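You operate a simulated robot arm through the tools that you are given. There is no shell and no other tool.

You are at the controls of a simulated two-armed robot. One attempt, no reset.

Task
On the side table, fold the grey cloth in half, so that its two long edges meet.

Only the result counts: the job must be done as asked and must still hold three seconds after the hand-in. Knocking over, shifting, dropping, spilling or breaking anything else fails it. Flat cloth is picked up by pressing the open fingertips on it (5 to 10 N) and closing them slowly along it; thin cloth reads only 2 to 8 mm in the jaws.

Robot
Two 7-joint arms with two-finger grippers on one trunk, on a base that moves. Base frame: it is fixed to the floor where the robot stands at the start and does not move with it; the origin is under the middle of the robot, x ahead of it, y to its left, z up. Units: m, rad, N and s.
The left shoulder is at the start at [0.132, 0.216, 1.038], the right one opposite. With the tool pointing down near the work surface each hand reaches from about 0.38 to 0.88 m from the robot's upright axis, wherever it stands, measured 20 degrees to its own side. Places, roughly: side table [0.6, -0.4, 0.8]. Payload 3.18 kg a hand.
The tool frame of a hand sits at the grasp point between the pads (the TCP): z along the fingers, y along the line on which they close. The tips reach 0.03 m beyond it. The gripper opens to 0.144 m; its body begins 0.103 m behind the TCP.
Orientation is that of the tool frame in the base frame, as a unit quaternion [w, x, y, z]. With the fingers straight down and closing along the base's y, the tool's x points along the base's -x, its y along +y and its z along -z.

Tools
- The arms move only by the tool send_rows. It takes "left_motion", "right_motion" or both (then of equal length, played together; a hand with none holds still); each is a list of rows, each an object of numbers (a shift or turn left out is 0, a gripper value left out holds the last): "grip": the finger opening in m, from 0 to 0.144; "x", "y", "z": the shift along the base's x, y, z in units of 20 mm (1.0 is 20 mm); "ax", "ay", "az": the turn, a rotation vector about the base's x, y, z in units of 6 degrees (1.0 is 6 degrees). In form: [{"grip": .., "x": .., "y": .., "z": .., "ax": .., "ay": .., "az": ..}, ...]. A call has 1 to 20 rows; each row shifts and turns the commanded pose from where the row before left it. A call with a number of a shift or a turn outside -1 to 1 is refused whole. Rows are played at 5 a second. More than 0.05 m and 0.15 rad between two rows, or a gripper value outside its range, and nothing of the call is played. Where a pose cannot be reached the arm comes as near as it can. A force on the tool above 40 N (or 10 N above the force at the start of the call, whichever is more), or a blocked arm, ends the call early, and 0.2 s more pass. Each finger travels about 0.1867 m/s and halts on what it meets, pressing with about 31 N; the grip force reading is that of the motor and also rises with nothing between the fingers. The clock runs only during rows and for 0.2 s after the last one: add rows that do not move to give the fingers time. The reply holds the time, the measured pose of the TCP, the force on the tool along the base axes, the opening and the grip force, in the units named above and with some noise, with the torque about the TCP (base axes, N m) and any sound that the robot's microphone picked up, and new pictures: "show" is both (left out), scene, wrist or none (wrist: the cameras of the hands that moved).
- Cameras (640 x 400 px; columns grow to the right, rows downward): "scene" is now at [0.2382, -0.0362, 1.1983]; the picture's right is [-0.47, -0.89, 0.00], its down [-0.68, 0.36, -0.64] and it looks along [0.57, -0.30, -0.77] (base axes); focal length 214 px, centre (320, 200). "left" rides on the left gripper at [0.076, -0.016, -0.143] in its tool frame; the picture's right is [0.21, 0.98, 0.00], its down [-0.84, 0.18, -0.51] and it looks along [-0.50, 0.11, 0.86] (tool axes); focal length 218 px, centre (320, 200). "right" rides on the right gripper at [0.077, 0.016, -0.143] in its tool frame; the picture's right is [-0.21, 0.98, 0.00], its down [-0.84, -0.18, -0.51] and it looks along [-0.50, -0.11, 0.86] (tool axes); focal length 218 px, centre (320, 200). There is no depth. A picture from a camera that has moved, and an enlarged one, comes with that camera's place and axes in the base frame and with its lens.
- slide_trunk(by): moves the trunk up (or, below 0, down) by that many m; the arms and the scene camera ride with it, the base frame stays. It gives what a move gives, with no picture.
- drive_base(legs): drives the robot by 1 to 6 legs, each [ahead, left, turn to the left] in m, m and rad, along the robot's own axes; the way and the turn of a leg run together, so that a leg with both is an arc; at most 1.5 m and 3.142 rad a leg. The arms and the cameras ride along, it lands a little off, and it stops where it bumps. It gives what a move gives, and a new picture of the scene camera.
- turn_head(pan, tilt): turns the head with the scene camera to pan (to the left, within 1.396 rad either way) and tilt (down, from -0.506 to 1.204), counted from straight ahead of the robot (the tilt from the chest, where the trunk bows). It gives what a move gives, and a new picture of the scene camera.
- enlarge(camera, box): a new picture of the part [left, top, right, bottom] of that camera's present view, enlarged. It takes no simulated time.
- hand_in(): hands the job in; it is judged then, once.

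Places have to be worked out from the pictures, the camera data and where the tool is seen. Open the grippers and draw the arms clear of the work before you hand the job in, unless the task says otherwise.

The tools are called after "Request:" by a JSON object that holds its "fn" and its "kwargs". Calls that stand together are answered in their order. send_rows: Moves the arms, as the interface text tells. Its arguments: {"type":"object","properties":{"left_motion":{"type":"array","items":{"type":"object","properties":{"grip":{"type":"number"},"x":{"type":"number"},"y":{"type":"number"},"z":{"type":"number"},"ax":{"type":"number"},"ay":{"type":"number"},"az":{"type":"number"}}}},"right_motion":{"type":"array","items":{"type":"object","properties":{"grip":{"type":"number"},"x":{"type":"number"},"y":{"type":"number"},"z":{"type":"number"},"ax":{"type":"number"},"ay":{"type":"number"},"az":{"type":"number"}}}},"show":{"type":"string","enum":["both","scene","wrist","none"]}},"required":[]} The other tools are called the same way: slide_trunk (by) moves the trunk up or down; drive_base (legs) drives the base; turn_head (pan, tilt) turns the head that bears the scene camera; enlarge (camera, box) takes an enlarged picture of a part of a camera's view; hand_in () hands the job in.

At the start:

```text
clock: 0.0
left_ee_pos: [0.4807, 0.1171, 0.9742]
left_orientation: [0.0, 0.0, 1.0, -0.001]
left_ft_force: [-0.7, -0.4, 0.7]
left_torque: [-0.02, -0.01, 0.01]
left_width: 0.1438
left_gripper_force: 0.1
right_ee_pos: [0.339, -0.2461, 1.0415]
right_orientation: [-0.001, 0.0, 1.0, 0.0]
right_ft_force: [0.4, 0.0, -0.2]
right_torque: [-0.02, 0.0, -0.03]
right_width: 0.144
right_gripper_force: 0.0
trunk travel left (down, up): [-0.125, 0.244]
robot x, y, heading: [-0.0016, 0.0014, -0.002]
head pan, tilt (commanded): [-0.485, 0.871]
```

scene: 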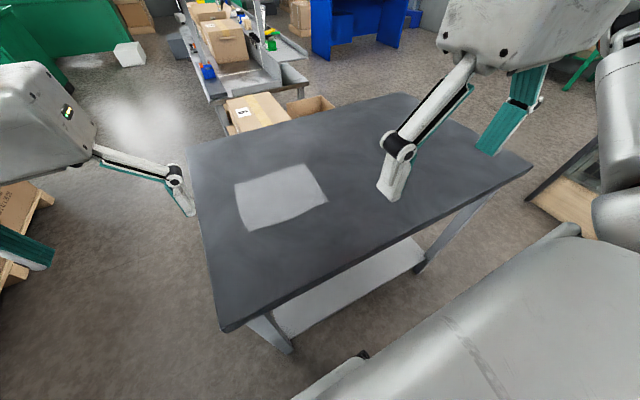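
right: 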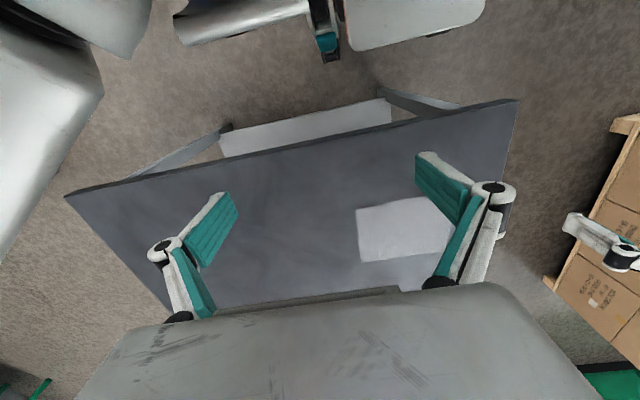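
left: 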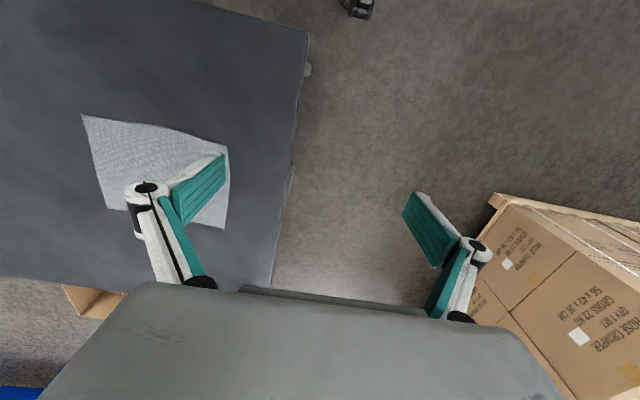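

The grey cloth appears to lie at x about 0.52–0.68 and y about -0.21 to -0.015, with its long edges running along y. I'll enlarge the scene and left wrist views to pin down the corners before moving.

Request:
{"fn": "enlarge", "kwargs": {"camera": "scene", "box": [200, 140, 360, 240]}}

Request:
{"fn": "enlarge", "kwargs": {"camera": "left", "box": [60, 90, 260, 250]}}

```text
4.00 times, centred on (280, 190) of scene
camera zoom: at [0.2382, -0.0362, 1.1983], right [-0.47, -0.89, 0.0], down [-0.68, 0.36, -0.64], along [0.57, -0.3, -0.77], focal length 858 px, centre (480, 240)
```

zoom: 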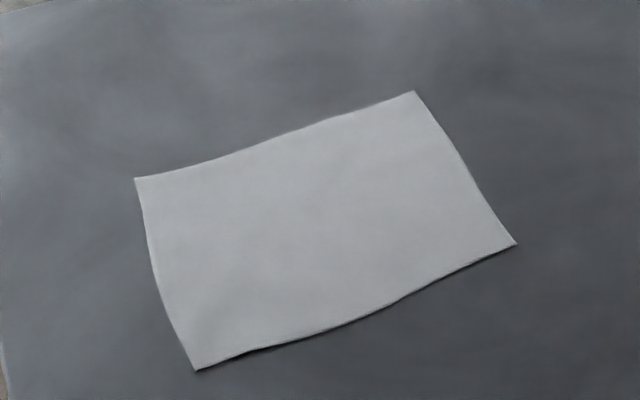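

```text
2.50 times, centred on (160, 170) of left
camera zoom: at [0.4053, 0.1007, 1.117], right [-0.21, 0.98, 0.0], down [0.84, 0.18, 0.51], along [0.49, 0.11, -0.86], focal length 546 px, centre (720, 275)
```

zoom: 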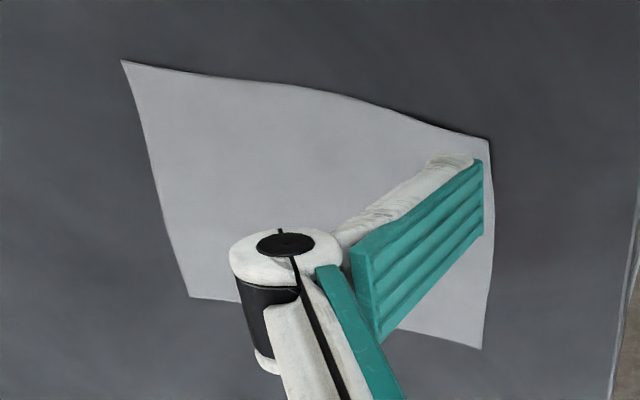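

The cloth measures about 0.196 by 0.157 m, with the far long edge at x ≈ 0.68 and the near one at x ≈ 0.522. I'll bring both hands over the far edge, yawed so the fingers close along x, and keep them high and apart to start.

Request:
{"fn": "send_rows", "kwargs": {"left_motion": [{"grip": 0.05, "x": 0.544, "y": -0.338, "z": -0.118, "az": -0.882}, {"x": 0.544, "y": -0.338, "z": -0.118, "az": -0.882}, {"x": 0.544, "y": -0.338, "z": -0.118, "az": -0.882}, {"x": 0.544, "y": -0.338, "z": -0.118, "az": -0.882}, {"x": 0.544, "y": -0.338, "z": -0.118, "az": -0.882}, {"x": 0.544, "y": -0.338, "z": -0.118, "az": -0.882}, {"x": 0.544, "y": -0.338, "z": -0.118, "az": -0.882}, {"x": 0.544, "y": -0.338, "z": -0.118, "az": -0.882}, {"x": 0.544, "y": -0.338, "z": -0.118, "az": -0.882}, {"x": 0.544, "y": -0.338, "z": -0.118, "az": -0.882}, {"x": 0.544, "y": -0.338, "z": -0.118, "az": -0.882}, {"x": 0.544, "y": -0.338, "z": -0.118, "az": -0.882}, {"x": 0.544, "y": -0.338, "z": -0.118, "az": -0.882}, {"x": 0.544, "y": -0.338, "z": -0.118, "az": -0.882}, {"x": 0.544, "y": -0.338, "z": -0.118, "az": -0.882}, {"x": 0.544, "y": -0.338, "z": -0.118, "az": -0.882}, {"x": 0.544, "y": -0.338, "z": -0.118, "az": -0.882}, {}, {}], "right_motion": [{"grip": 0.05, "x": 0.959, "y": 0.047, "z": -0.3, "az": 0.882}, {"x": 0.959, "y": 0.047, "z": -0.3, "az": 0.882}, {"x": 0.959, "y": 0.047, "z": -0.3, "az": 0.882}, {"x": 0.959, "y": 0.047, "z": -0.3, "az": 0.882}, {"x": 0.959, "y": 0.047, "z": -0.3, "az": 0.882}, {"x": 0.959, "y": 0.047, "z": -0.3, "az": 0.882}, {"x": 0.959, "y": 0.047, "z": -0.3, "az": 0.882}, {"x": 0.959, "y": 0.047, "z": -0.3, "az": 0.882}, {"x": 0.959, "y": 0.047, "z": -0.3, "az": 0.882}, {"x": 0.959, "y": 0.047, "z": -0.3, "az": 0.882}, {"x": 0.959, "y": 0.047, "z": -0.3, "az": 0.882}, {"x": 0.959, "y": 0.047, "z": -0.3, "az": 0.882}, {"x": 0.959, "y": 0.047, "z": -0.3, "az": 0.882}, {"x": 0.959, "y": 0.047, "z": -0.3, "az": 0.882}, {"x": 0.959, "y": 0.047, "z": -0.3, "az": 0.882}, {"x": 0.959, "y": 0.047, "z": -0.3, "az": 0.882}, {"x": 0.959, "y": 0.047, "z": -0.3, "az": 0.882}, {}, {}]}}

```text
clock: 4.0
left_ee_pos: [0.5506, 0.0733, 0.9578]
left_orientation: [-0.001, 0.293, 0.956, -0.002]
left_ft_force: [0.1, 1.0, 0.6]
left_torque: [-0.02, 0.01, 0.0]
left_width: 0.0501
left_gripper_force: 0.1
left hand out of reach, approached as far as the arm can: row 7, 8, 9, 10, 11, 12, 13, 14, 15, 16, 17
right_ee_pos: [0.4078, -0.2037, 0.8949]
right_orientation: [0.034, -0.441, 0.897, -0.005]
right_ft_force: [-0.8, 0.6, -0.3]
right_torque: [-0.05, 0.01, 0.01]
right_width: 0.0498
right_gripper_force: 0.0
right hand out of reach, approached as far as the arm can: row 5, 6, 7, 8, 9, 10, 11, 12, 13, 14, 15, 16, 17
trunk travel left (down, up): [-0.125, 0.244]
robot x, y, heading: [0.0007, 0.001, 0.0]
head pan, tilt (commanded): [-0.485, 0.871]
camera scene: at [0.2382, -0.0356, 1.1983], right [-0.47, -0.89, 0.0], down [-0.68, 0.36, -0.64], along [0.57, -0.3, -0.76], focal length 214 px, centre (320, 200)
camera right: at [0.3383, -0.2572, 1.0321], right [-0.65, 0.76, -0.03], down [0.62, 0.55, 0.56], along [0.44, 0.35, -0.83], focal length 218 px, centre (320, 200)
camera left: at [0.4789, 0.1034, 1.1012], right [0.38, 0.93, 0.0], down [0.8, -0.32, 0.51], along [0.47, -0.19, -0.86], focal length 218 px, centre (320, 200)
```

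scene: 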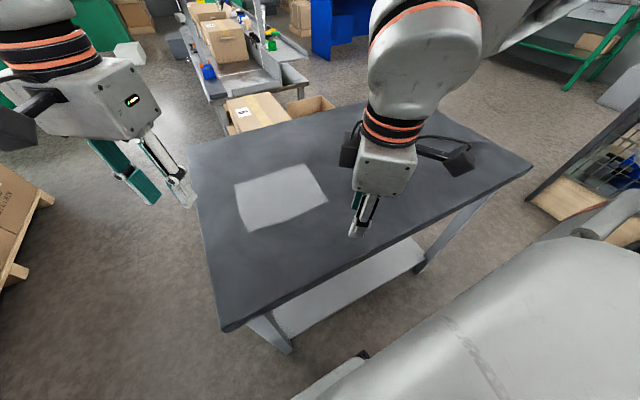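
right: 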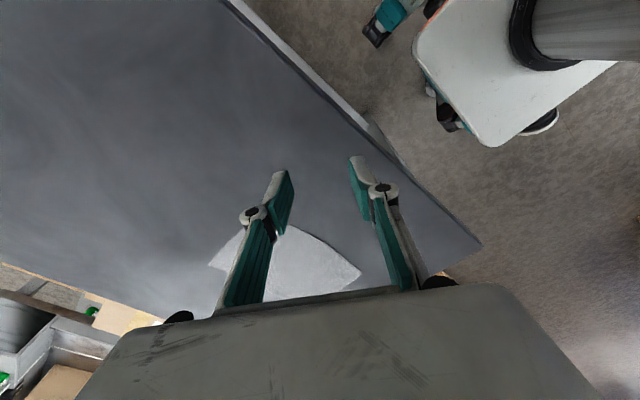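
left: 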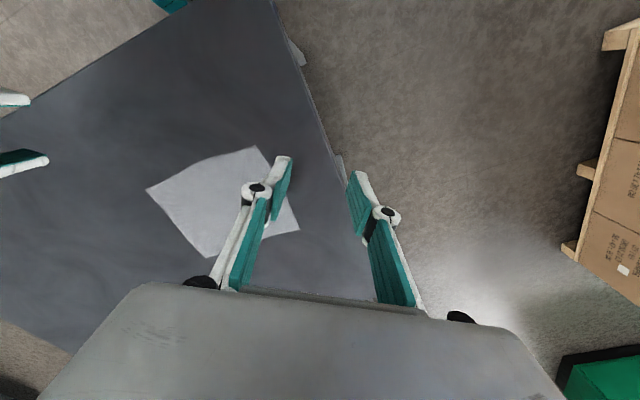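

Both arms stopped short of the 90° yaw, at roughly -34° for the left and +52° for the right. I'll look at the hands closely to judge their size and clearances before choosing a grasp.

Request:
{"fn": "enlarge", "kwargs": {"camera": "scene", "box": [310, 60, 510, 250]}}

Request:
{"fn": "enlarge", "kwargs": {"camera": "scene", "box": [0, 0, 210, 230]}}

```text
2.11 times, centred on (410, 155) of scene
camera zoom: at [0.2382, -0.0356, 1.1983], right [-0.47, -0.89, 0.0], down [-0.68, 0.36, -0.64], along [0.57, -0.3, -0.76], focal length 452 px, centre (130, 295)
```

zoom: 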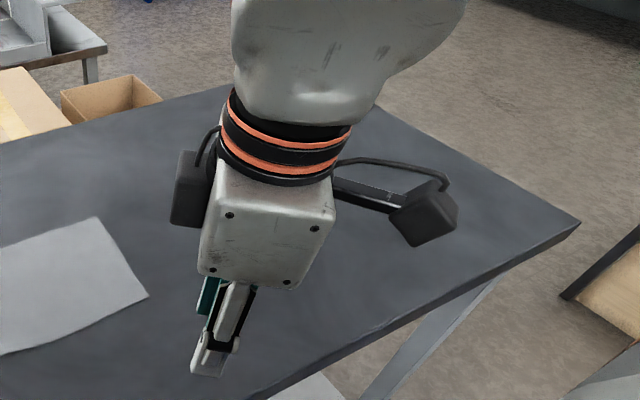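

```text
1.74 times, centred on (105, 115) of scene
camera zoom: at [0.2382, -0.0356, 1.1983], right [-0.47, -0.89, 0.0], down [-0.68, 0.36, -0.64], along [0.57, -0.3, -0.76], focal length 373 px, centre (694, 348)
```

zoom: 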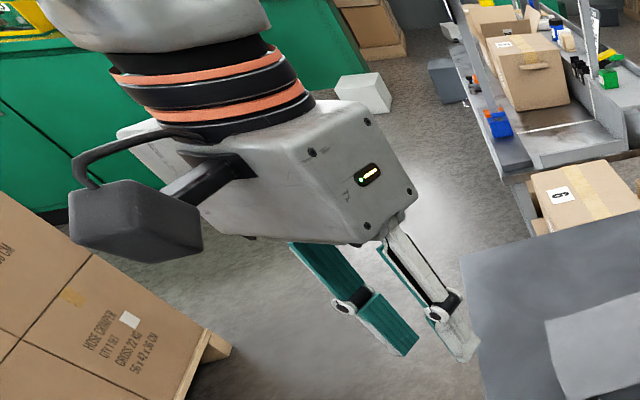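

The grippers are slim, with side-mounted boxes, and the reach limit could come from either yaw or position. I'll turn both hands back by about 30° and see how the arms respond.

Request:
{"fn": "send_rows", "kwargs": {"left_motion": [{"az": 1}, {"az": 1}, {"az": 1}, {"az": 1}, {"az": 1}], "right_motion": [{"az": -1}, {"az": -1}, {"az": -1}, {"az": -1}, {"az": -1}], "show": "none"}}

```text
clock: 5.2
left_ee_pos: [0.5519, 0.0726, 0.959]
left_orientation: [0.0, 0.035, 0.999, -0.001]
left_ft_force: [0.6, 0.0, 0.9]
left_torque: [0.03, -0.03, 0.02]
left_width: 0.05
left_gripper_force: 0.0
right_ee_pos: [0.4071, -0.2055, 0.8965]
right_orientation: [0.027, -0.199, 0.98, -0.006]
right_ft_force: [0.4, -0.3, -0.8]
right_torque: [-0.03, 0.0, 0.02]
right_width: 0.0501
right_gripper_force: 0.0
trunk travel left (down, up): [-0.125, 0.244]
robot x, y, heading: [0.0011, 0.0046, 0.001]
head pan, tilt (commanded): [-0.485, 0.871]
```

The commanded pose restarts from where the arm actually is. Next I'll test forward reach with almost no yaw and correct the right hand's small tilt of about -3° about y.

Request:
{"fn": "send_rows", "kwargs": {"left_motion": [{"x": 1, "y": -0.4, "z": -0.2}, {"x": 1, "y": -0.4, "z": -0.2}, {"x": 1, "y": -0.4, "z": -0.2}, {"x": 1, "y": -0.4, "z": -0.2}, {"x": 1, "y": -0.4, "z": -0.2}, {"x": 0.5, "y": -0.4, "z": -0.2}, {"y": -0.4, "z": -0.2}, {}, {}, {}], "right_motion": [{"x": 1, "ay": 0.53, "z": 0.2}, {"x": 1, "z": 0.2}, {"x": 1, "z": 0.2}, {"x": 1, "z": 0.2}, {"x": 1, "z": 0.2}, {"x": 1}, {"x": 1}, {"x": 1}, {"x": 1}, {"x": 1}], "show": "scene"}}

```text
clock: 7.4
left_ee_pos: [0.663, 0.016, 0.9292]
left_orientation: [-0.001, 0.037, 0.999, -0.001]
left_ft_force: [0.5, 0.0, -1.6]
left_torque: [0.02, 0.02, -0.02]
left_width: 0.0499
left_gripper_force: 0.0
right_ee_pos: [0.5878, -0.2077, 0.915]
right_orientation: [0.002, -0.197, 0.98, -0.001]
right_ft_force: [0.3, 0.4, -0.7]
right_torque: [0.03, -0.01, -0.01]
right_width: 0.0501
right_gripper_force: 0.0
right hand out of reach, approached as far as the arm can: row 10
trunk travel left (down, up): [-0.125, 0.244]
robot x, y, heading: [-0.0029, -0.0035, -0.004]
head pan, tilt (commanded): [-0.485, 0.871]
camera scene: at [0.2391, -0.0372, 1.1979], right [-0.47, -0.88, 0.0], down [-0.68, 0.36, -0.64], along [0.57, -0.3, -0.77], focal length 214 px, centre (320, 200)
```

scene: 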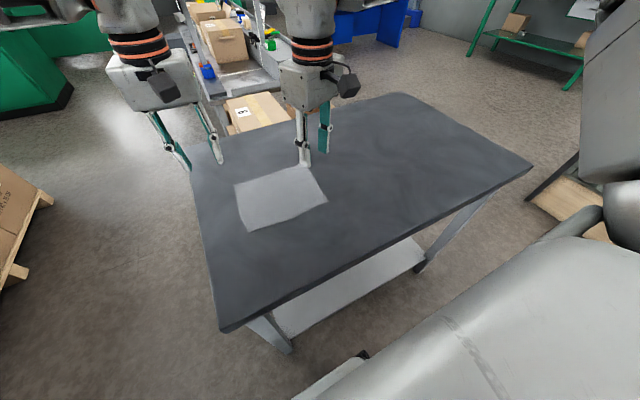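

Left reaches (0.663, 0.016) with little yaw, while right runs out at x ≈ 0.59 with 23° of yaw. Raising the trunk should put the shoulders above the wrists and give the wrists more freedom, so I'll try that.

Request:
{"fn": "slide_trunk", "kwargs": {"by": 0.15}}

```text
clock: 9.2
left_ee_pos: [0.6553, 0.0159, 1.1158]
left_orientation: [0.031, 0.036, 0.999, 0.0]
left_ft_force: [0.4, 0.3, 0.0]
left_torque: [0.01, 0.03, 0.0]
left_width: 0.0499
left_gripper_force: 0.1
right_ee_pos: [0.5272, -0.2063, 1.2482]
right_orientation: [0.185, -0.194, 0.963, -0.038]
right_ft_force: [0.0, -1.1, 0.9]
right_torque: [0.0, 0.03, -0.02]
right_width: 0.0499
right_gripper_force: 0.1
trunk travel left (down, up): [-0.275, 0.094]
robot x, y, heading: [0.0017, -0.0014, 0.004]
head pan, tilt (commanded): [-0.485, 0.871]
```

The hands rose by different amounts and tilted along with the trunk. I'll check the settled state with a picture before going further.

Request:
{"fn": "send_rows", "kwargs": {"left_motion": [{}], "right_motion": [{}], "show": "scene"}}

```text
clock: 9.6
left_ee_pos: [0.6542, 0.016, 1.118]
left_orientation: [0.031, 0.036, 0.999, 0.0]
left_ft_force: [-0.6, -0.8, 0.4]
left_torque: [0.03, 0.01, 0.0]
left_width: 0.0501
left_gripper_force: 0.1
right_ee_pos: [0.5256, -0.2055, 1.2502]
right_orientation: [0.186, -0.193, 0.963, -0.039]
right_ft_force: [0.5, -0.2, 0.1]
right_torque: [-0.01, 0.0, -0.01]
right_width: 0.05
right_gripper_force: 0.0
trunk travel left (down, up): [-0.275, 0.094]
robot x, y, heading: [-0.0015, 0.0025, 0.006]
head pan, tilt (commanded): [-0.485, 0.871]
camera scene: at [0.1185, -0.0362, 1.3609], right [-0.47, -0.89, 0.0], down [-0.68, 0.36, -0.64], along [0.57, -0.3, -0.77], focal length 214 px, centre (320, 200)
```

scene: 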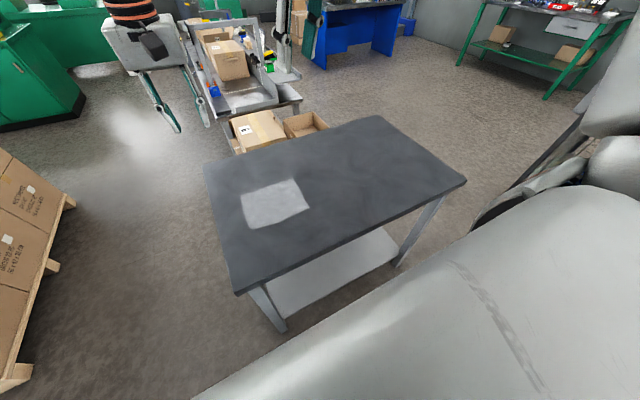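

The scene camera moved back 0.12 m as the trunk rose, so a higher trunk carries the shoulders away from the work. I'll slide it back down to the original height, where the hands should return clear of the table.

Request:
{"fn": "slide_trunk", "kwargs": {"by": -0.15}}

```text
clock: 11.3
left_ee_pos: [0.6535, 0.0159, 0.9707]
left_orientation: [0.033, 0.036, 0.999, 0.0]
left_ft_force: [-0.3, -0.2, 0.9]
left_torque: [0.01, -0.02, -0.02]
left_width: 0.0498
left_gripper_force: 0.1
right_ee_pos: [0.5245, -0.2052, 1.1017]
right_orientation: [0.189, -0.192, 0.962, -0.038]
right_ft_force: [-0.9, -0.7, -0.1]
right_torque: [0.0, 0.0, -0.02]
right_width: 0.0503
right_gripper_force: 0.0
trunk travel left (down, up): [-0.125, 0.244]
robot x, y, heading: [-0.0014, -0.0045, -0.002]
head pan, tilt (commanded): [-0.485, 0.871]
```

The trunk is back, with the left hand tilted about 4° and the right about 22°. I'll straighten both and lower them to z ≈ 0.88 over the cloth, still 5 cm clear, to test yaw freedom near working height.

Request:
{"fn": "send_rows", "kwargs": {"left_motion": [{"ay": 0.62, "x": -0.2, "z": -0.35}, {"x": -0.2, "z": -0.35}, {"x": -0.2, "z": -0.35}, {"x": -0.2, "z": -0.35}, {"x": -0.2, "z": -0.35}, {"x": -0.2, "z": -0.35}, {"x": -0.2, "z": -0.35}, {"x": -0.2, "z": -0.35}, {"x": -0.2, "z": -0.35}, {"x": -0.2, "z": -0.35}, {"x": -0.2, "z": -0.35}, {"x": -0.2, "z": -0.35}, {}, {}], "right_motion": [{"ay": 0.93, "z": -0.92}, {"ay": 0.93, "z": -0.92}, {"ay": 0.93, "z": -0.92}, {"ay": 0.93, "z": -0.92}, {"x": 0.4, "z": -0.92}, {"x": 0.4, "z": -0.92}, {"x": 0.4, "z": -0.92}, {"x": 0.4, "z": -0.92}, {"x": 0.4, "z": -0.92}, {"x": 0.4, "z": -0.92}, {"x": 0.4, "z": -0.92}, {"x": 0.4, "z": -0.92}, {}, {}], "show": "none"}}

```text
clock: 14.3
left_ee_pos: [0.6044, 0.0165, 0.8873]
left_orientation: [0.0, 0.035, 0.999, -0.002]
left_ft_force: [-0.1, 0.3, 0.3]
left_torque: [0.03, 0.04, -0.01]
left_width: 0.0501
left_gripper_force: 0.1
right_ee_pos: [0.5875, -0.2293, 0.8292]
right_orientation: [0.027, -0.194, 0.981, -0.006]
right_ft_force: [1.1, -2.6, 28.7]
right_torque: [-0.63, 0.04, -0.03]
right_width: 0.0596
right_gripper_force: 4.2
right hand out of reach, approached as far as the arm can: row 3, 4
trunk travel left (down, up): [-0.125, 0.244]
robot x, y, heading: [0.0032, -0.0, -0.001]
head pan, tilt (commanded): [-0.485, 0.871]
```

The right hand sank to z = 0.829 and is pressing the table at 29 N, which puts the table top at about z 0.80. I'll lift it straight up right away and look.

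Request:
{"fn": "send_rows", "kwargs": {"right_motion": [{"z": 0.5}, {"z": 1}, {"z": 1}, {"z": 0.5}], "show": "both"}}

```text
clock: 15.3
left_ee_pos: [0.6065, 0.0165, 0.8856]
left_orientation: [-0.002, 0.036, 0.999, -0.002]
left_ft_force: [0.2, -0.2, -0.8]
left_torque: [0.02, -0.02, -0.03]
left_width: 0.0501
left_gripper_force: 0.1
right_ee_pos: [0.5862, -0.2279, 0.8845]
right_orientation: [0.023, -0.195, 0.981, -0.005]
right_ft_force: [0.8, 0.3, -0.1]
right_torque: [-0.01, -0.03, -0.01]
right_width: 0.05
right_gripper_force: 0.0
trunk travel left (down, up): [-0.125, 0.244]
robot x, y, heading: [0.0023, -0.0003, -0.002]
head pan, tilt (commanded): [-0.485, 0.871]
camera scene: at [0.2381, -0.0361, 1.1983], right [-0.47, -0.89, 0.0], down [-0.68, 0.36, -0.64], along [0.57, -0.3, -0.76], focal length 214 px, centre (320, 200)
camera right: at [0.5019, -0.2422, 1.0241], right [-0.18, 0.98, -0.01], down [0.82, 0.15, 0.55], along [0.54, 0.09, -0.84], focal length 218 px, centre (320, 200)
```

scene: 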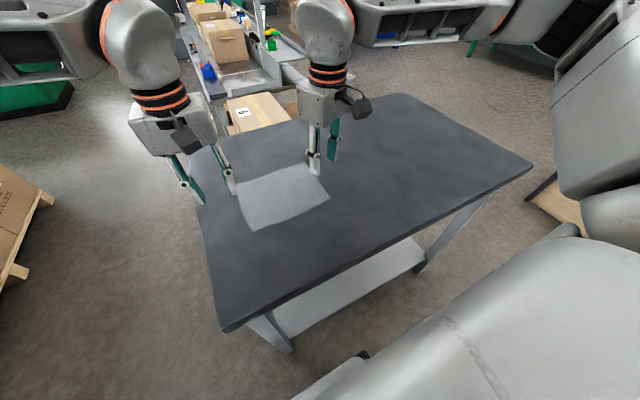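
right: 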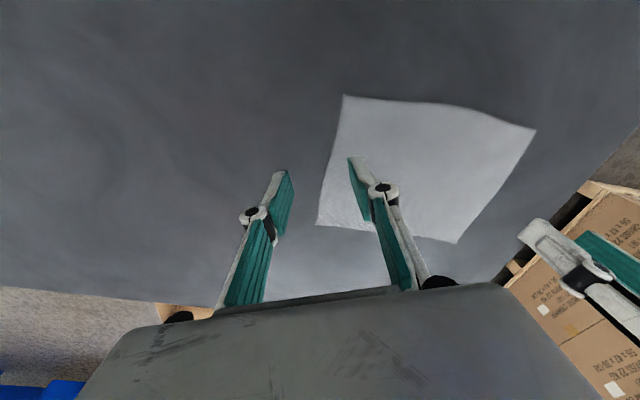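

Nothing appears to have shifted. I'll now test the inward yaw direction on both hands at this safe height, with left turning positive and right negative.

Request:
{"fn": "send_rows", "kwargs": {"left_motion": [{"az": 1}, {"az": 1}, {"az": 1}, {"az": 1}, {"az": 1}, {"az": 1}, {"az": 1}, {"az": 1}, {"az": 1}, {"az": 1}, {}], "right_motion": [{"az": -1, "ay": 0.45}, {"az": -1}, {"az": -1}, {"az": -1}, {"az": -1}, {"az": -1}, {"az": -1}, {"az": -1}, {"az": -1}, {"az": -1}, {}], "show": "none"}}

```text
clock: 17.7
left_ee_pos: [0.6057, 0.0154, 0.8837]
left_orientation: [-0.001, -0.469, 0.883, -0.002]
left_ft_force: [0.0, -0.9, 1.3]
left_torque: [0.01, 0.01, 0.01]
left_width: 0.0499
left_gripper_force: 0.0
right_ee_pos: [0.5854, -0.2275, 0.8852]
right_orientation: [-0.001, 0.323, 0.946, -0.001]
right_ft_force: [0.0, -0.8, 0.1]
right_torque: [-0.02, 0.01, 0.02]
right_width: 0.0499
right_gripper_force: 0.0
trunk travel left (down, up): [-0.125, 0.244]
robot x, y, heading: [0.0024, 0.0013, -0.001]
head pan, tilt (commanded): [-0.485, 0.871]
```

Inward yaw works freely, with left now at +56° and right at -38°. I'll go on to ±90° so the fingers close along x, then lean each hand outward 20° so the inward-facing cameras keep clear of each other.

Request:
{"fn": "send_rows", "kwargs": {"left_motion": [{"az": 0.63}, {"az": 0.63}, {"az": 0.63}, {"az": 0.63}, {"az": 0.63}, {"az": 0.63}, {"az": 0.63}, {"az": 0.63}, {"az": 0.63}, {"ax": -0.83}, {"ax": -0.83}, {"ax": -0.83}, {"ax": -0.83}, {}], "right_motion": [{"az": -0.97}, {"az": -0.97}, {"az": -0.97}, {"az": -0.97}, {"az": -0.97}, {"az": -0.97}, {"az": -0.97}, {"az": -0.97}, {"az": -0.97}, {"ax": 0.83}, {"ax": 0.83}, {"ax": 0.83}, {"ax": 0.83}, {}], "show": "both"}}

```text
clock: 20.7
left_ee_pos: [0.6062, 0.0153, 0.8845]
left_orientation: [-0.123, -0.696, 0.696, -0.126]
left_ft_force: [0.3, 0.7, -0.9]
left_torque: [0.01, -0.03, -0.01]
left_width: 0.05
left_gripper_force: 0.1
right_ee_pos: [0.5861, -0.2287, 0.8877]
right_orientation: [-0.124, 0.696, 0.697, 0.122]
right_ft_force: [0.1, 0.3, 0.0]
right_torque: [-0.01, 0.01, 0.03]
right_width: 0.0503
right_gripper_force: 0.0
trunk travel left (down, up): [-0.125, 0.244]
robot x, y, heading: [-0.0022, 0.0002, -0.003]
head pan, tilt (commanded): [-0.485, 0.871]
camera scene: at [0.238, -0.0362, 1.1984], right [-0.47, -0.89, 0.0], down [-0.68, 0.36, -0.64], along [0.57, -0.3, -0.76], focal length 214 px, centre (320, 200)
camera right: at [0.602, -0.2047, 1.0469], right [0.98, -0.2, -0.07], down [-0.18, -0.97, 0.19], along [-0.11, -0.17, -0.98], focal length 218 px, centre (320, 200)
camera left: at [0.6222, -0.0061, 1.0452], right [-0.98, -0.2, 0.07], down [-0.18, 0.97, 0.19], along [-0.1, 0.17, -0.98], focal length 218 px, centre (320, 200)
```

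scene: 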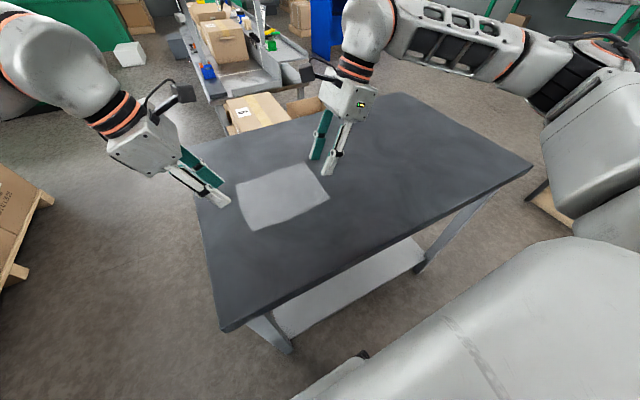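
right: 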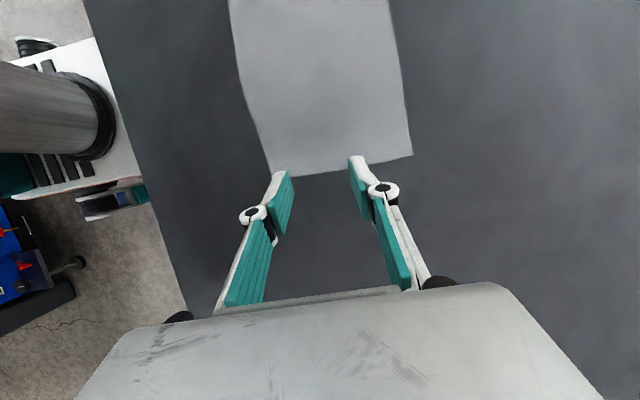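
left: 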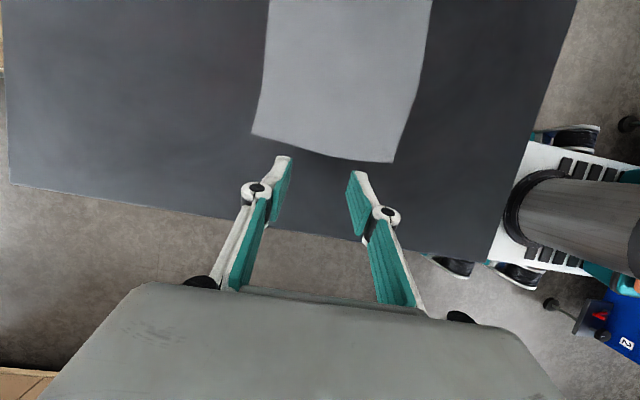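

All poses are now reachable. Cross-checking the wrist cameras gives corners A(0.682,-0.019), B(0.682,-0.217), C(0.523,-0.210) and D(0.523,-0.02), with the table at about 0.80. I'll hover both hands over the far-edge corners with a 0.03 opening and a 15° lean.

Request:
{"fn": "send_rows", "kwargs": {"left_motion": [{"grip": 0.03, "ax": 0.83, "x": 0.507, "y": -0.378, "z": -0.25}, {"x": 0.507, "y": -0.378, "z": -0.25}, {"x": 0.507, "y": -0.378, "z": -0.25}, {"x": 0.507, "y": -0.378, "z": -0.25}, {"x": 0.507, "y": -0.378, "z": -0.25}, {"x": 0.507, "y": -0.378, "z": -0.25}, {}, {}], "right_motion": [{"grip": 0.03, "ax": -0.83, "x": 0.675, "y": 0.198, "z": -0.27}, {"x": 0.675, "y": 0.198, "z": -0.27}, {"x": 0.675, "y": 0.198, "z": -0.27}, {"x": 0.675, "y": 0.198, "z": -0.27}, {"x": 0.675, "y": 0.198, "z": -0.27}, {"x": 0.675, "y": 0.198, "z": -0.27}, {}, {}], "show": "both"}}

```text
clock: 22.5
left_ee_pos: [0.6691, -0.0297, 0.8533]
left_orientation: [-0.091, -0.701, 0.701, -0.095]
left_ft_force: [0.0, 0.8, -0.9]
left_torque: [-0.02, -0.02, 0.0]
left_width: 0.0298
left_gripper_force: 0.1
right_ee_pos: [0.6669, -0.2017, 0.8535]
right_orientation: [-0.093, 0.701, 0.701, 0.092]
right_ft_force: [0.4, -0.2, 0.6]
right_torque: [-0.04, -0.01, 0.0]
right_width: 0.0299
right_gripper_force: 0.0
trunk travel left (down, up): [-0.125, 0.244]
robot x, y, heading: [0.002, -0.0021, 0.0]
head pan, tilt (commanded): [-0.485, 0.871]
camera scene: at [0.2384, -0.0362, 1.1982], right [-0.47, -0.89, 0.0], down [-0.68, 0.36, -0.64], along [0.57, -0.3, -0.77], focal length 214 px, centre (320, 200)
camera right: at [0.683, -0.1655, 1.011], right [0.98, -0.2, -0.06], down [-0.18, -0.95, 0.27], along [-0.11, -0.26, -0.96], focal length 218 px, centre (320, 200)
camera left: at [0.6853, -0.0657, 1.011], right [-0.98, -0.2, 0.05], down [-0.18, 0.95, 0.27], along [-0.1, 0.25, -0.96], focal length 218 px, centre (320, 200)
```

scene: 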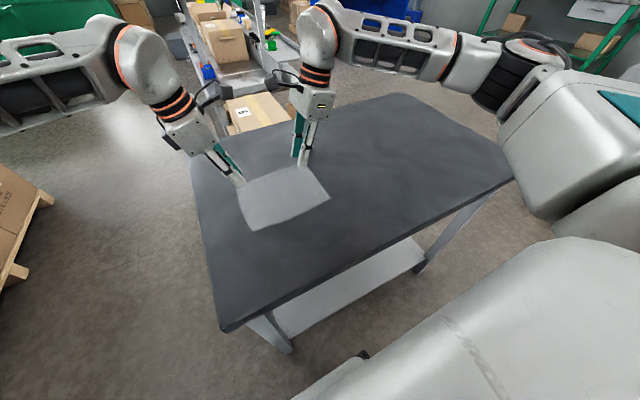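
right: 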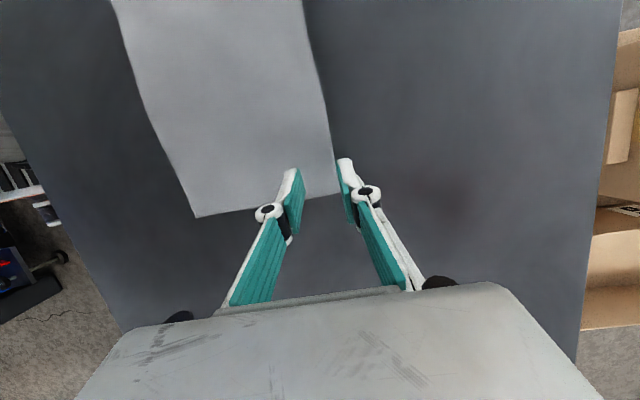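
left: 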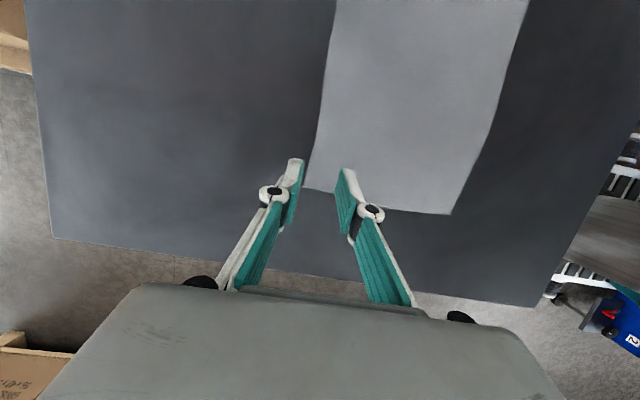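

The far edge is at x ≈ 0.6825 under the left hand and 0.678 under the right. I'll shift so each outer finger sits about 3 mm inside the edge, then descend close to the surface.

Request:
{"fn": "send_rows", "kwargs": {"left_motion": [{"x": -0.22, "y": 0, "z": -0.2}, {"z": -0.2}, {"z": -0.2}, {"z": -0.2}, {}], "right_motion": [{"x": -0.35, "y": -0.1, "z": -0.2}, {"z": -0.2}, {"z": -0.2}, {"z": -0.2}, {}], "show": "wrist"}}

```text
clock: 23.7
left_ee_pos: [0.6636, -0.0298, 0.8378]
left_orientation: [-0.092, -0.7, 0.702, -0.094]
left_ft_force: [-0.3, 0.6, -0.2]
left_torque: [-0.04, 0.04, 0.01]
left_width: 0.0301
left_gripper_force: 0.1
right_ee_pos: [0.6595, -0.2054, 0.8377]
right_orientation: [-0.093, 0.701, 0.701, 0.092]
right_ft_force: [0.1, 0.0, 0.3]
right_torque: [-0.03, 0.0, 0.01]
right_width: 0.03
right_gripper_force: 0.2
trunk travel left (down, up): [-0.125, 0.244]
robot x, y, heading: [0.0027, 0.0, 0.003]
head pan, tilt (commanded): [-0.485, 0.871]
camera right: at [0.6761, -0.1691, 0.9949], right [0.98, -0.2, -0.06], down [-0.18, -0.95, 0.27], along [-0.11, -0.26, -0.96], focal length 218 px, centre (320, 200)
camera left: at [0.6795, -0.0653, 0.9956], right [-0.98, -0.2, 0.05], down [-0.18, 0.95, 0.27], along [-0.1, 0.25, -0.96], focal length 218 px, centre (320, 200)
```

right: 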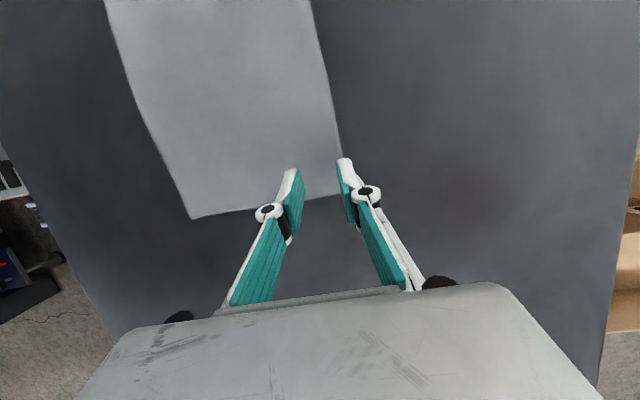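
left: 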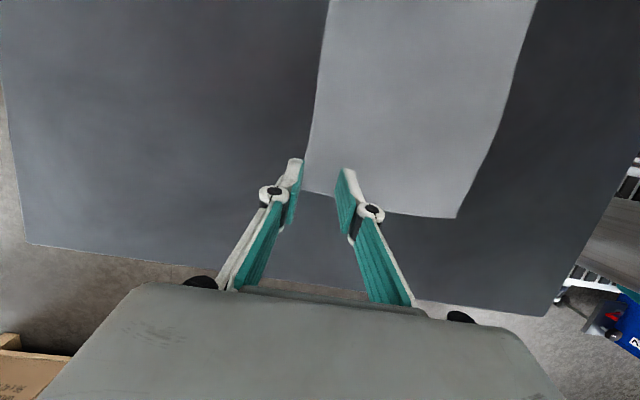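

Tips are about 5 mm above the cloth. I'll zoom into both wrist views to see exactly where the outer fingers sit relative to the far edge.

Request:
{"fn": "enlarge", "kwargs": {"camera": "right", "box": [260, 130, 400, 250]}}

Request:
{"fn": "enlarge", "kwargs": {"camera": "left", "box": [240, 130, 380, 250]}}

```text
3.33 times, centred on (330, 190) of right
camera zoom: at [0.6761, -0.1691, 0.9949], right [0.98, -0.2, -0.06], down [-0.18, -0.95, 0.27], along [-0.11, -0.26, -0.96], focal length 728 px, centre (287, 233)
```

zoom: 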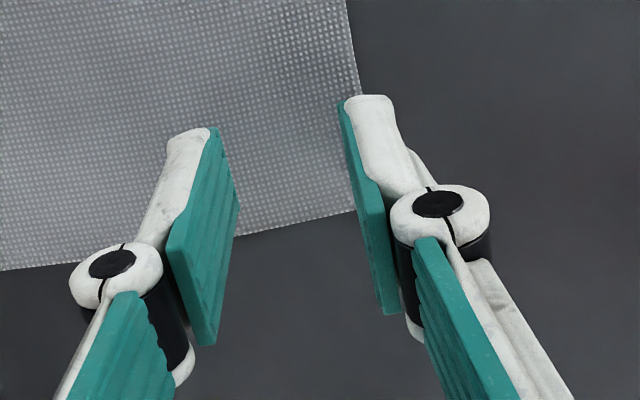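

```text
3.33 times, centred on (310, 190) of left
camera zoom: at [0.6795, -0.0653, 0.9956], right [-0.98, -0.2, 0.05], down [-0.18, 0.95, 0.27], along [-0.1, 0.25, -0.96], focal length 728 px, centre (353, 233)
```

zoom: 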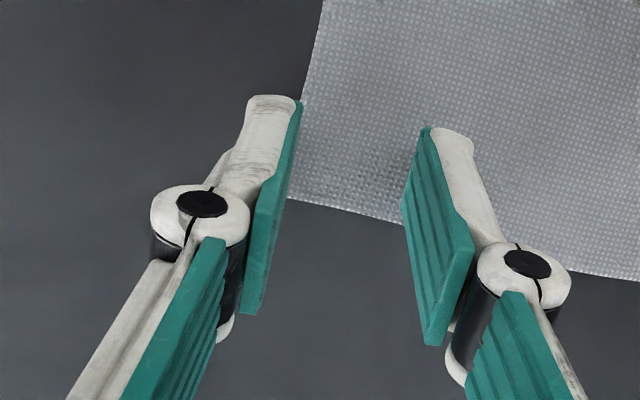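

The zoom shows the right outer finger just inside the edge and the left one 0–3 mm outside it. I'll shift the left hand in by 4 mm and lower both hands in 1.5 mm steps while watching the force.

Request:
{"fn": "send_rows", "kwargs": {"left_motion": [{"x": -0.2}, {"z": -0.075}, {"z": -0.075}, {}], "right_motion": [{}, {"z": -0.075}, {"z": -0.075}, {}], "show": "none"}}

Request:
{"fn": "send_rows", "kwargs": {"left_motion": [{"z": -0.05}, {"z": -0.05}, {}], "right_motion": [{"z": -0.05}, {"z": -0.05}, {}], "show": "none"}}

```text
clock: 24.7
left_ee_pos: [0.6585, -0.0295, 0.8346]
left_orientation: [-0.092, -0.7, 0.701, -0.094]
left_ft_force: [0.5, 0.6, -0.3]
left_torque: [0.01, -0.02, 0.01]
left_width: 0.0299
left_gripper_force: 0.0
right_ee_pos: [0.6595, -0.2058, 0.8336]
right_orientation: [-0.092, 0.701, 0.702, 0.091]
right_ft_force: [-0.2, 0.2, 0.1]
right_torque: [0.04, -0.04, 0.0]
right_width: 0.0298
right_gripper_force: 0.1
trunk travel left (down, up): [-0.125, 0.244]
robot x, y, heading: [-0.0007, 0.0021, 0.001]
head pan, tilt (commanded): [-0.485, 0.871]
```

```text
clock: 25.5
left_ee_pos: [0.6588, -0.0283, 0.8322]
left_orientation: [-0.091, -0.701, 0.701, -0.095]
left_ft_force: [-0.3, -0.3, 0.7]
left_torque: [0.0, 0.01, 0.0]
left_width: 0.0299
left_gripper_force: 0.0
right_ee_pos: [0.66, -0.2051, 0.833]
right_orientation: [-0.093, 0.701, 0.701, 0.092]
right_ft_force: [0.2, -0.2, 1.8]
right_torque: [0.03, -0.06, 0.0]
right_width: 0.0298
right_gripper_force: 0.1
trunk travel left (down, up): [-0.125, 0.244]
robot x, y, heading: [0.0029, -0.0001, 0.001]
head pan, tilt (commanded): [-0.485, 0.871]
```

The right hand shows first contact at 1.8 N. I'll press a little further on both.

Request:
{"fn": "send_rows", "kwargs": {"left_motion": [{"z": -0.05}, {"z": -0.05}, {}], "right_motion": [{"z": -0.05}, {"z": -0.03}, {}], "show": "none"}}

```text
clock: 26.3
left_ee_pos: [0.6585, -0.03, 0.8319]
left_orientation: [-0.091, -0.701, 0.701, -0.096]
left_ft_force: [-0.2, -1.5, 6.7]
left_torque: [0.01, 0.07, 0.02]
left_width: 0.0298
left_gripper_force: 0.1
right_ee_pos: [0.6598, -0.207, 0.8331]
right_orientation: [-0.092, 0.7, 0.702, 0.093]
right_ft_force: [1.1, 1.8, 8.2]
right_torque: [0.03, -0.08, 0.02]
right_width: 0.0298
right_gripper_force: 0.1
trunk travel left (down, up): [-0.125, 0.244]
robot x, y, heading: [0.0009, 0.002, -0.003]
head pan, tilt (commanded): [-0.485, 0.871]
```

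Pressing at 6.7 N and 8.2 N is within the right range. Now I'll close slowly at 2 mm a row, shifting the hands 1 mm a row in -x so the inner fingers pin the cloth while the outer fingers gather the edge.

Request:
{"fn": "send_rows", "kwargs": {"left_motion": [{"grip": 0.028, "x": -0.05}, {"grip": 0.026, "x": -0.05}, {"grip": 0.024, "x": -0.05}, {"grip": 0.022, "x": -0.05}, {"grip": 0.02, "x": -0.05}, {"grip": 0.018, "x": -0.05}, {}], "right_motion": [{"grip": 0.028, "x": -0.05}, {"grip": 0.026, "x": -0.05}, {"grip": 0.024, "x": -0.05}, {"grip": 0.022, "x": -0.05}, {"grip": 0.02, "x": -0.05}, {"grip": 0.018, "x": -0.05}, {}], "show": "wrist"}}

```text
clock: 27.9
left_ee_pos: [0.6511, -0.0291, 0.832]
left_orientation: [0.091, 0.701, -0.701, 0.095]
left_ft_force: [1.1, -0.4, 6.4]
left_torque: [0.0, -0.03, -0.03]
left_width: 0.0169
left_gripper_force: 0.0
right_ee_pos: [0.6537, -0.2052, 0.8319]
right_orientation: [-0.093, 0.701, 0.701, 0.092]
right_ft_force: [1.5, 1.6, 11.8]
right_torque: [-0.01, -0.08, -0.03]
right_width: 0.0171
right_gripper_force: 0.1
trunk travel left (down, up): [-0.125, 0.244]
robot x, y, heading: [-0.0008, 0.0003, -0.001]
head pan, tilt (commanded): [-0.485, 0.871]
camera right: at [0.6694, -0.1686, 0.9895], right [0.98, -0.2, -0.05], down [-0.18, -0.95, 0.27], along [-0.11, -0.26, -0.96], focal length 218 px, centre (320, 200)
camera left: at [0.6679, -0.0649, 0.9893], right [-0.98, -0.2, 0.05], down [-0.18, 0.95, 0.27], along [-0.1, 0.25, -0.96], focal length 218 px, centre (320, 200)
```

right: 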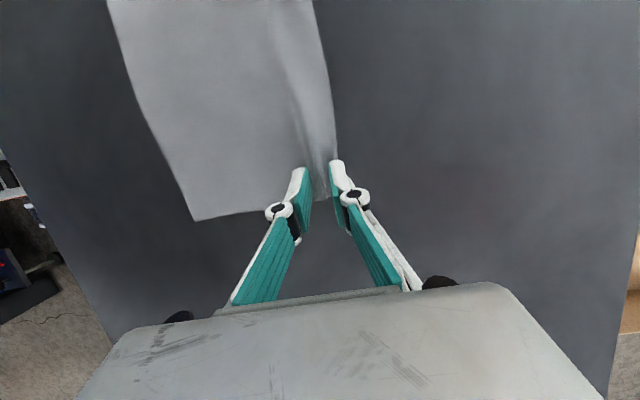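
left: 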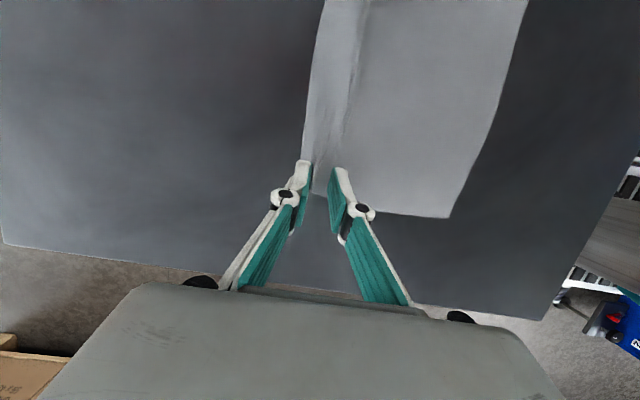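

A ridge is rising parallel to the far edge across both hands, exactly as wanted. I'll keep closing with the same sync and raise the right hand slightly to ease its 12 N press.

Request:
{"fn": "send_rows", "kwargs": {"left_motion": [{"grip": 0.016, "x": -0.05}, {"grip": 0.014, "x": -0.05}, {"grip": 0.012, "x": -0.05}, {"grip": 0.01, "x": -0.05}, {"grip": 0.008, "x": -0.05}, {"grip": 0.006, "x": -0.05}, {"grip": 0.004, "x": -0.05}, {"grip": 0.002}, {"grip": 0.0}, {}, {}], "right_motion": [{"grip": 0.016, "x": -0.05, "z": 0.04}, {"grip": 0.014, "x": -0.05}, {"grip": 0.012, "x": -0.05}, {"grip": 0.01, "x": -0.05}, {"grip": 0.008, "x": -0.05}, {"grip": 0.006, "x": -0.05}, {"grip": 0.004, "x": -0.05}, {"grip": 0.002}, {"grip": 0.0}, {}, {}], "show": "wrist"}}

```text
clock: 30.3
left_ee_pos: [0.6446, -0.0294, 0.8319]
left_orientation: [-0.091, -0.701, 0.701, -0.094]
left_ft_force: [0.4, 1.0, 2.0]
left_torque: [0.02, 0.07, -0.01]
left_width: 0.0039
left_gripper_force: 40.0
right_ee_pos: [0.6457, -0.2055, 0.8316]
right_orientation: [-0.093, 0.701, 0.701, 0.092]
right_ft_force: [-1.1, 0.2, -0.7]
right_torque: [-0.08, -0.11, -0.07]
right_width: 0.0051
right_gripper_force: 41.1
trunk travel left (down, up): [-0.125, 0.244]
robot x, y, heading: [-0.0005, 0.0005, 0.0]
head pan, tilt (commanded): [-0.485, 0.871]
camera right: at [0.6621, -0.1684, 0.99], right [0.98, -0.2, -0.06], down [-0.18, -0.95, 0.27], along [-0.11, -0.26, -0.96], focal length 218 px, centre (320, 200)
camera left: at [0.6619, -0.0656, 0.9894], right [-0.98, -0.2, 0.05], down [-0.18, 0.95, 0.27], along [-0.1, 0.25, -0.96], focal length 218 px, centre (320, 200)
```

right: 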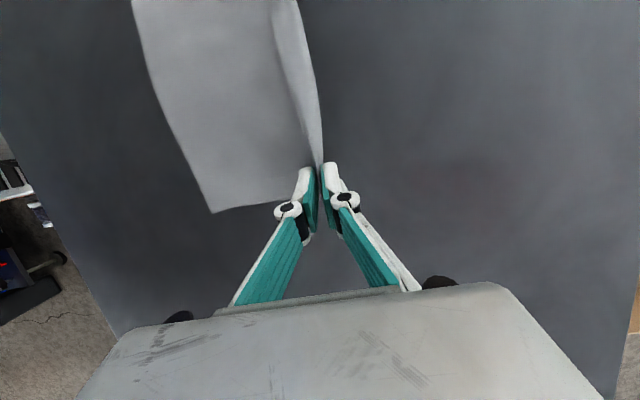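
left: 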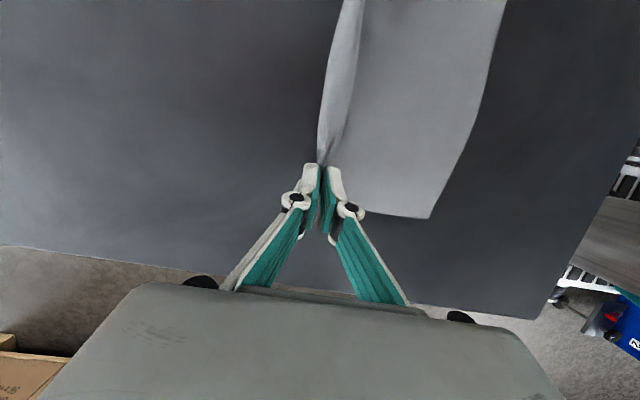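

Widths of 3.9 mm and 5.1 mm mean cloth is held in both jaws. I'll zoom in to see how the edge sits.

Request:
{"fn": "enlarge", "kwargs": {"camera": "right", "box": [240, 60, 400, 240]}}

Request:
{"fn": "enlarge", "kwargs": {"camera": "left", "box": [240, 60, 400, 240]}}

```text
2.22 times, centred on (320, 150) of right
camera zoom: at [0.6621, -0.1684, 0.99], right [0.98, -0.2, -0.06], down [-0.18, -0.95, 0.27], along [-0.11, -0.26, -0.96], focal length 485 px, centre (320, 311)
```

zoom: 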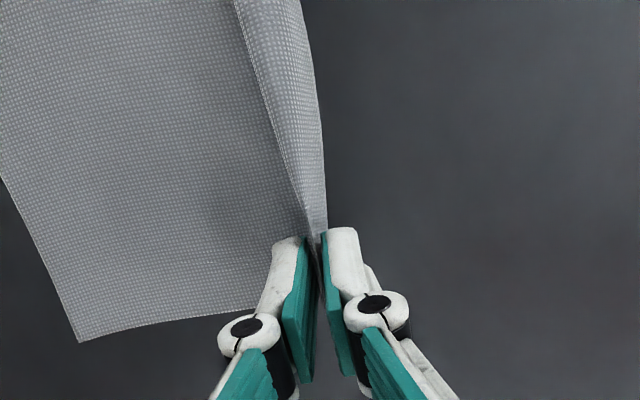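

```text
2.22 times, centred on (320, 150) of left
camera zoom: at [0.6619, -0.0656, 0.9894], right [-0.98, -0.2, 0.05], down [-0.18, 0.95, 0.27], along [-0.1, 0.25, -0.96], focal length 485 px, centre (320, 311)
```

zoom: 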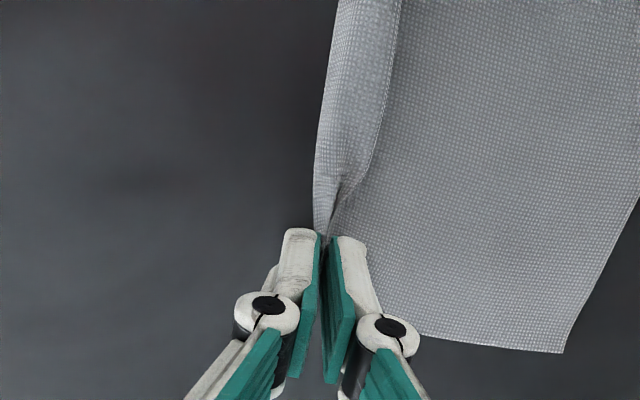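

Both jaws hold a ridge, but the bite looks large: about 2 cm of the edge is looped in, and that would end up folded back. I'll open slowly, lift a little and regrip with a smaller bite closer to the edge.

Request:
{"fn": "send_rows", "kwargs": {"left_motion": [{"grip": 0.008, "x": 0.05}, {"grip": 0.013, "x": 0.1}, {"grip": 0.018, "x": 0.1}, {"grip": 0.024, "x": 0.1}, {"grip": 0.03, "x": 0.1}, {"z": 0.25}, {"z": 0.5}, {}, {}], "right_motion": [{"grip": 0.008, "x": 0.05}, {"grip": 0.013, "x": 0.1}, {"grip": 0.018, "x": 0.1}, {"grip": 0.024, "x": 0.1}, {"grip": 0.03, "x": 0.1}, {"z": 0.25}, {"z": 0.5}, {}, {}], "show": "both"}}

Request:
{"fn": "enlarge", "kwargs": {"camera": "right", "box": [200, 60, 400, 240]}}

Request:
{"fn": "enlarge", "kwargs": {"camera": "left", "box": [240, 60, 440, 240]}}

```text
clock: 32.3
left_ee_pos: [0.6536, -0.0291, 0.8449]
left_orientation: [-0.091, -0.7, 0.702, -0.094]
left_ft_force: [0.2, 0.0, -1.0]
left_torque: [-0.01, -0.01, 0.01]
left_width: 0.0301
left_gripper_force: 0.1
right_ee_pos: [0.6549, -0.2057, 0.846]
right_orientation: [-0.094, 0.7, 0.702, 0.091]
right_ft_force: [0.2, 1.4, 0.0]
right_torque: [0.0, 0.01, -0.02]
right_width: 0.03
right_gripper_force: 0.1
trunk travel left (down, up): [-0.125, 0.244]
robot x, y, heading: [-0.0008, 0.0029, -0.0]
head pan, tilt (commanded): [-0.485, 0.871]
camera scene: at [0.2381, -0.0362, 1.1983], right [-0.47, -0.89, 0.0], down [-0.68, 0.36, -0.64], along [0.57, -0.3, -0.76], focal length 214 px, centre (320, 200)
camera right: at [0.6716, -0.1685, 1.005], right [0.98, -0.2, -0.06], down [-0.18, -0.95, 0.27], along [-0.11, -0.26, -0.96], focal length 218 px, centre (320, 200)
camera left: at [0.6703, -0.0649, 1.0023], right [-0.98, -0.2, 0.05], down [-0.18, 0.95, 0.27], along [-0.1, 0.25, -0.96], focal length 218 px, centre (320, 200)
```

scene: 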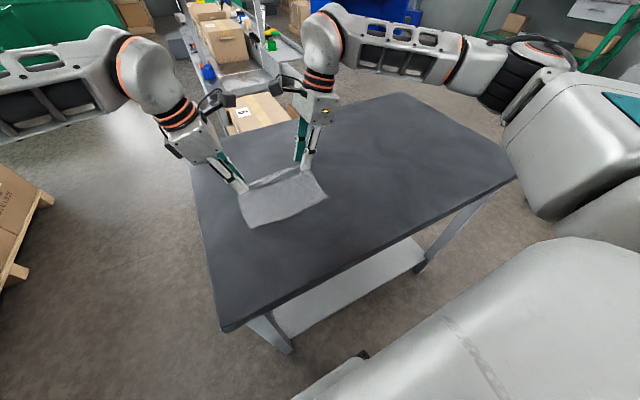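
right: 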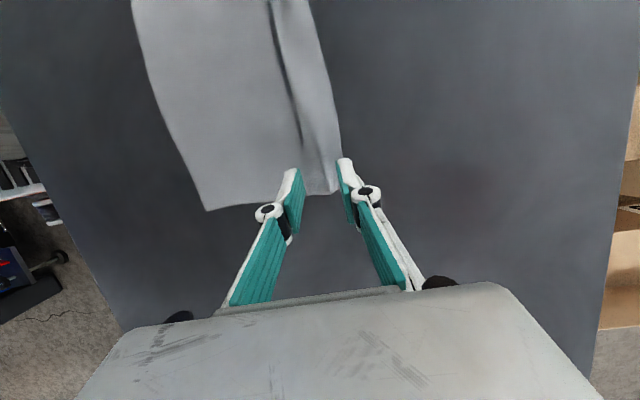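
left: 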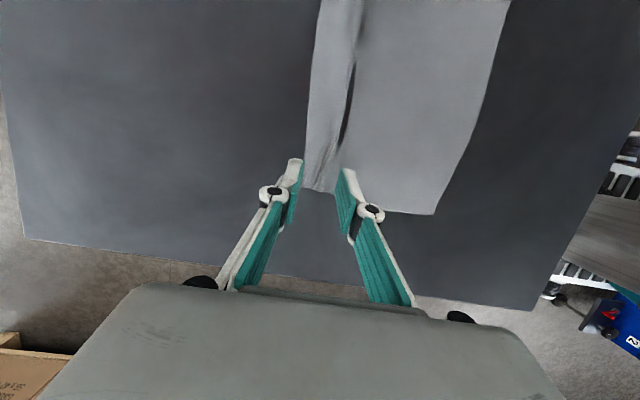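

```text
2.22 times, centred on (300, 150) of right
camera zoom: at [0.6716, -0.1685, 1.005], right [0.98, -0.2, -0.06], down [-0.18, -0.95, 0.27], along [-0.11, -0.26, -0.96], focal length 485 px, centre (364, 311)
```

zoom: 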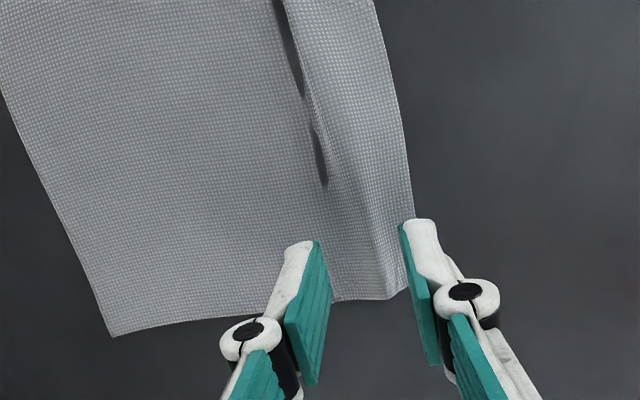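

```text
2.22 times, centred on (340, 150) of left
camera zoom: at [0.6703, -0.0649, 1.0023], right [-0.98, -0.2, 0.05], down [-0.18, 0.95, 0.27], along [-0.1, 0.25, -0.96], focal length 485 px, centre (276, 311)
```

zoom: 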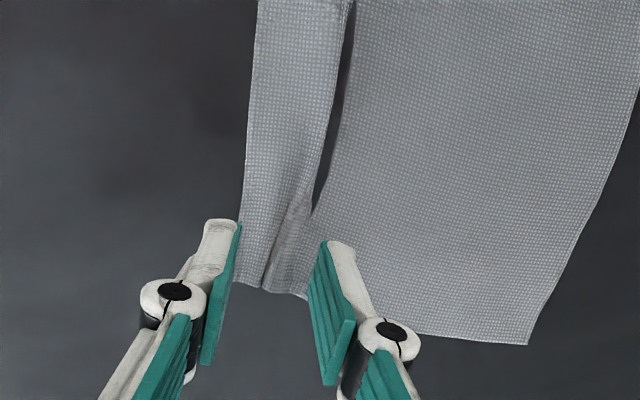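

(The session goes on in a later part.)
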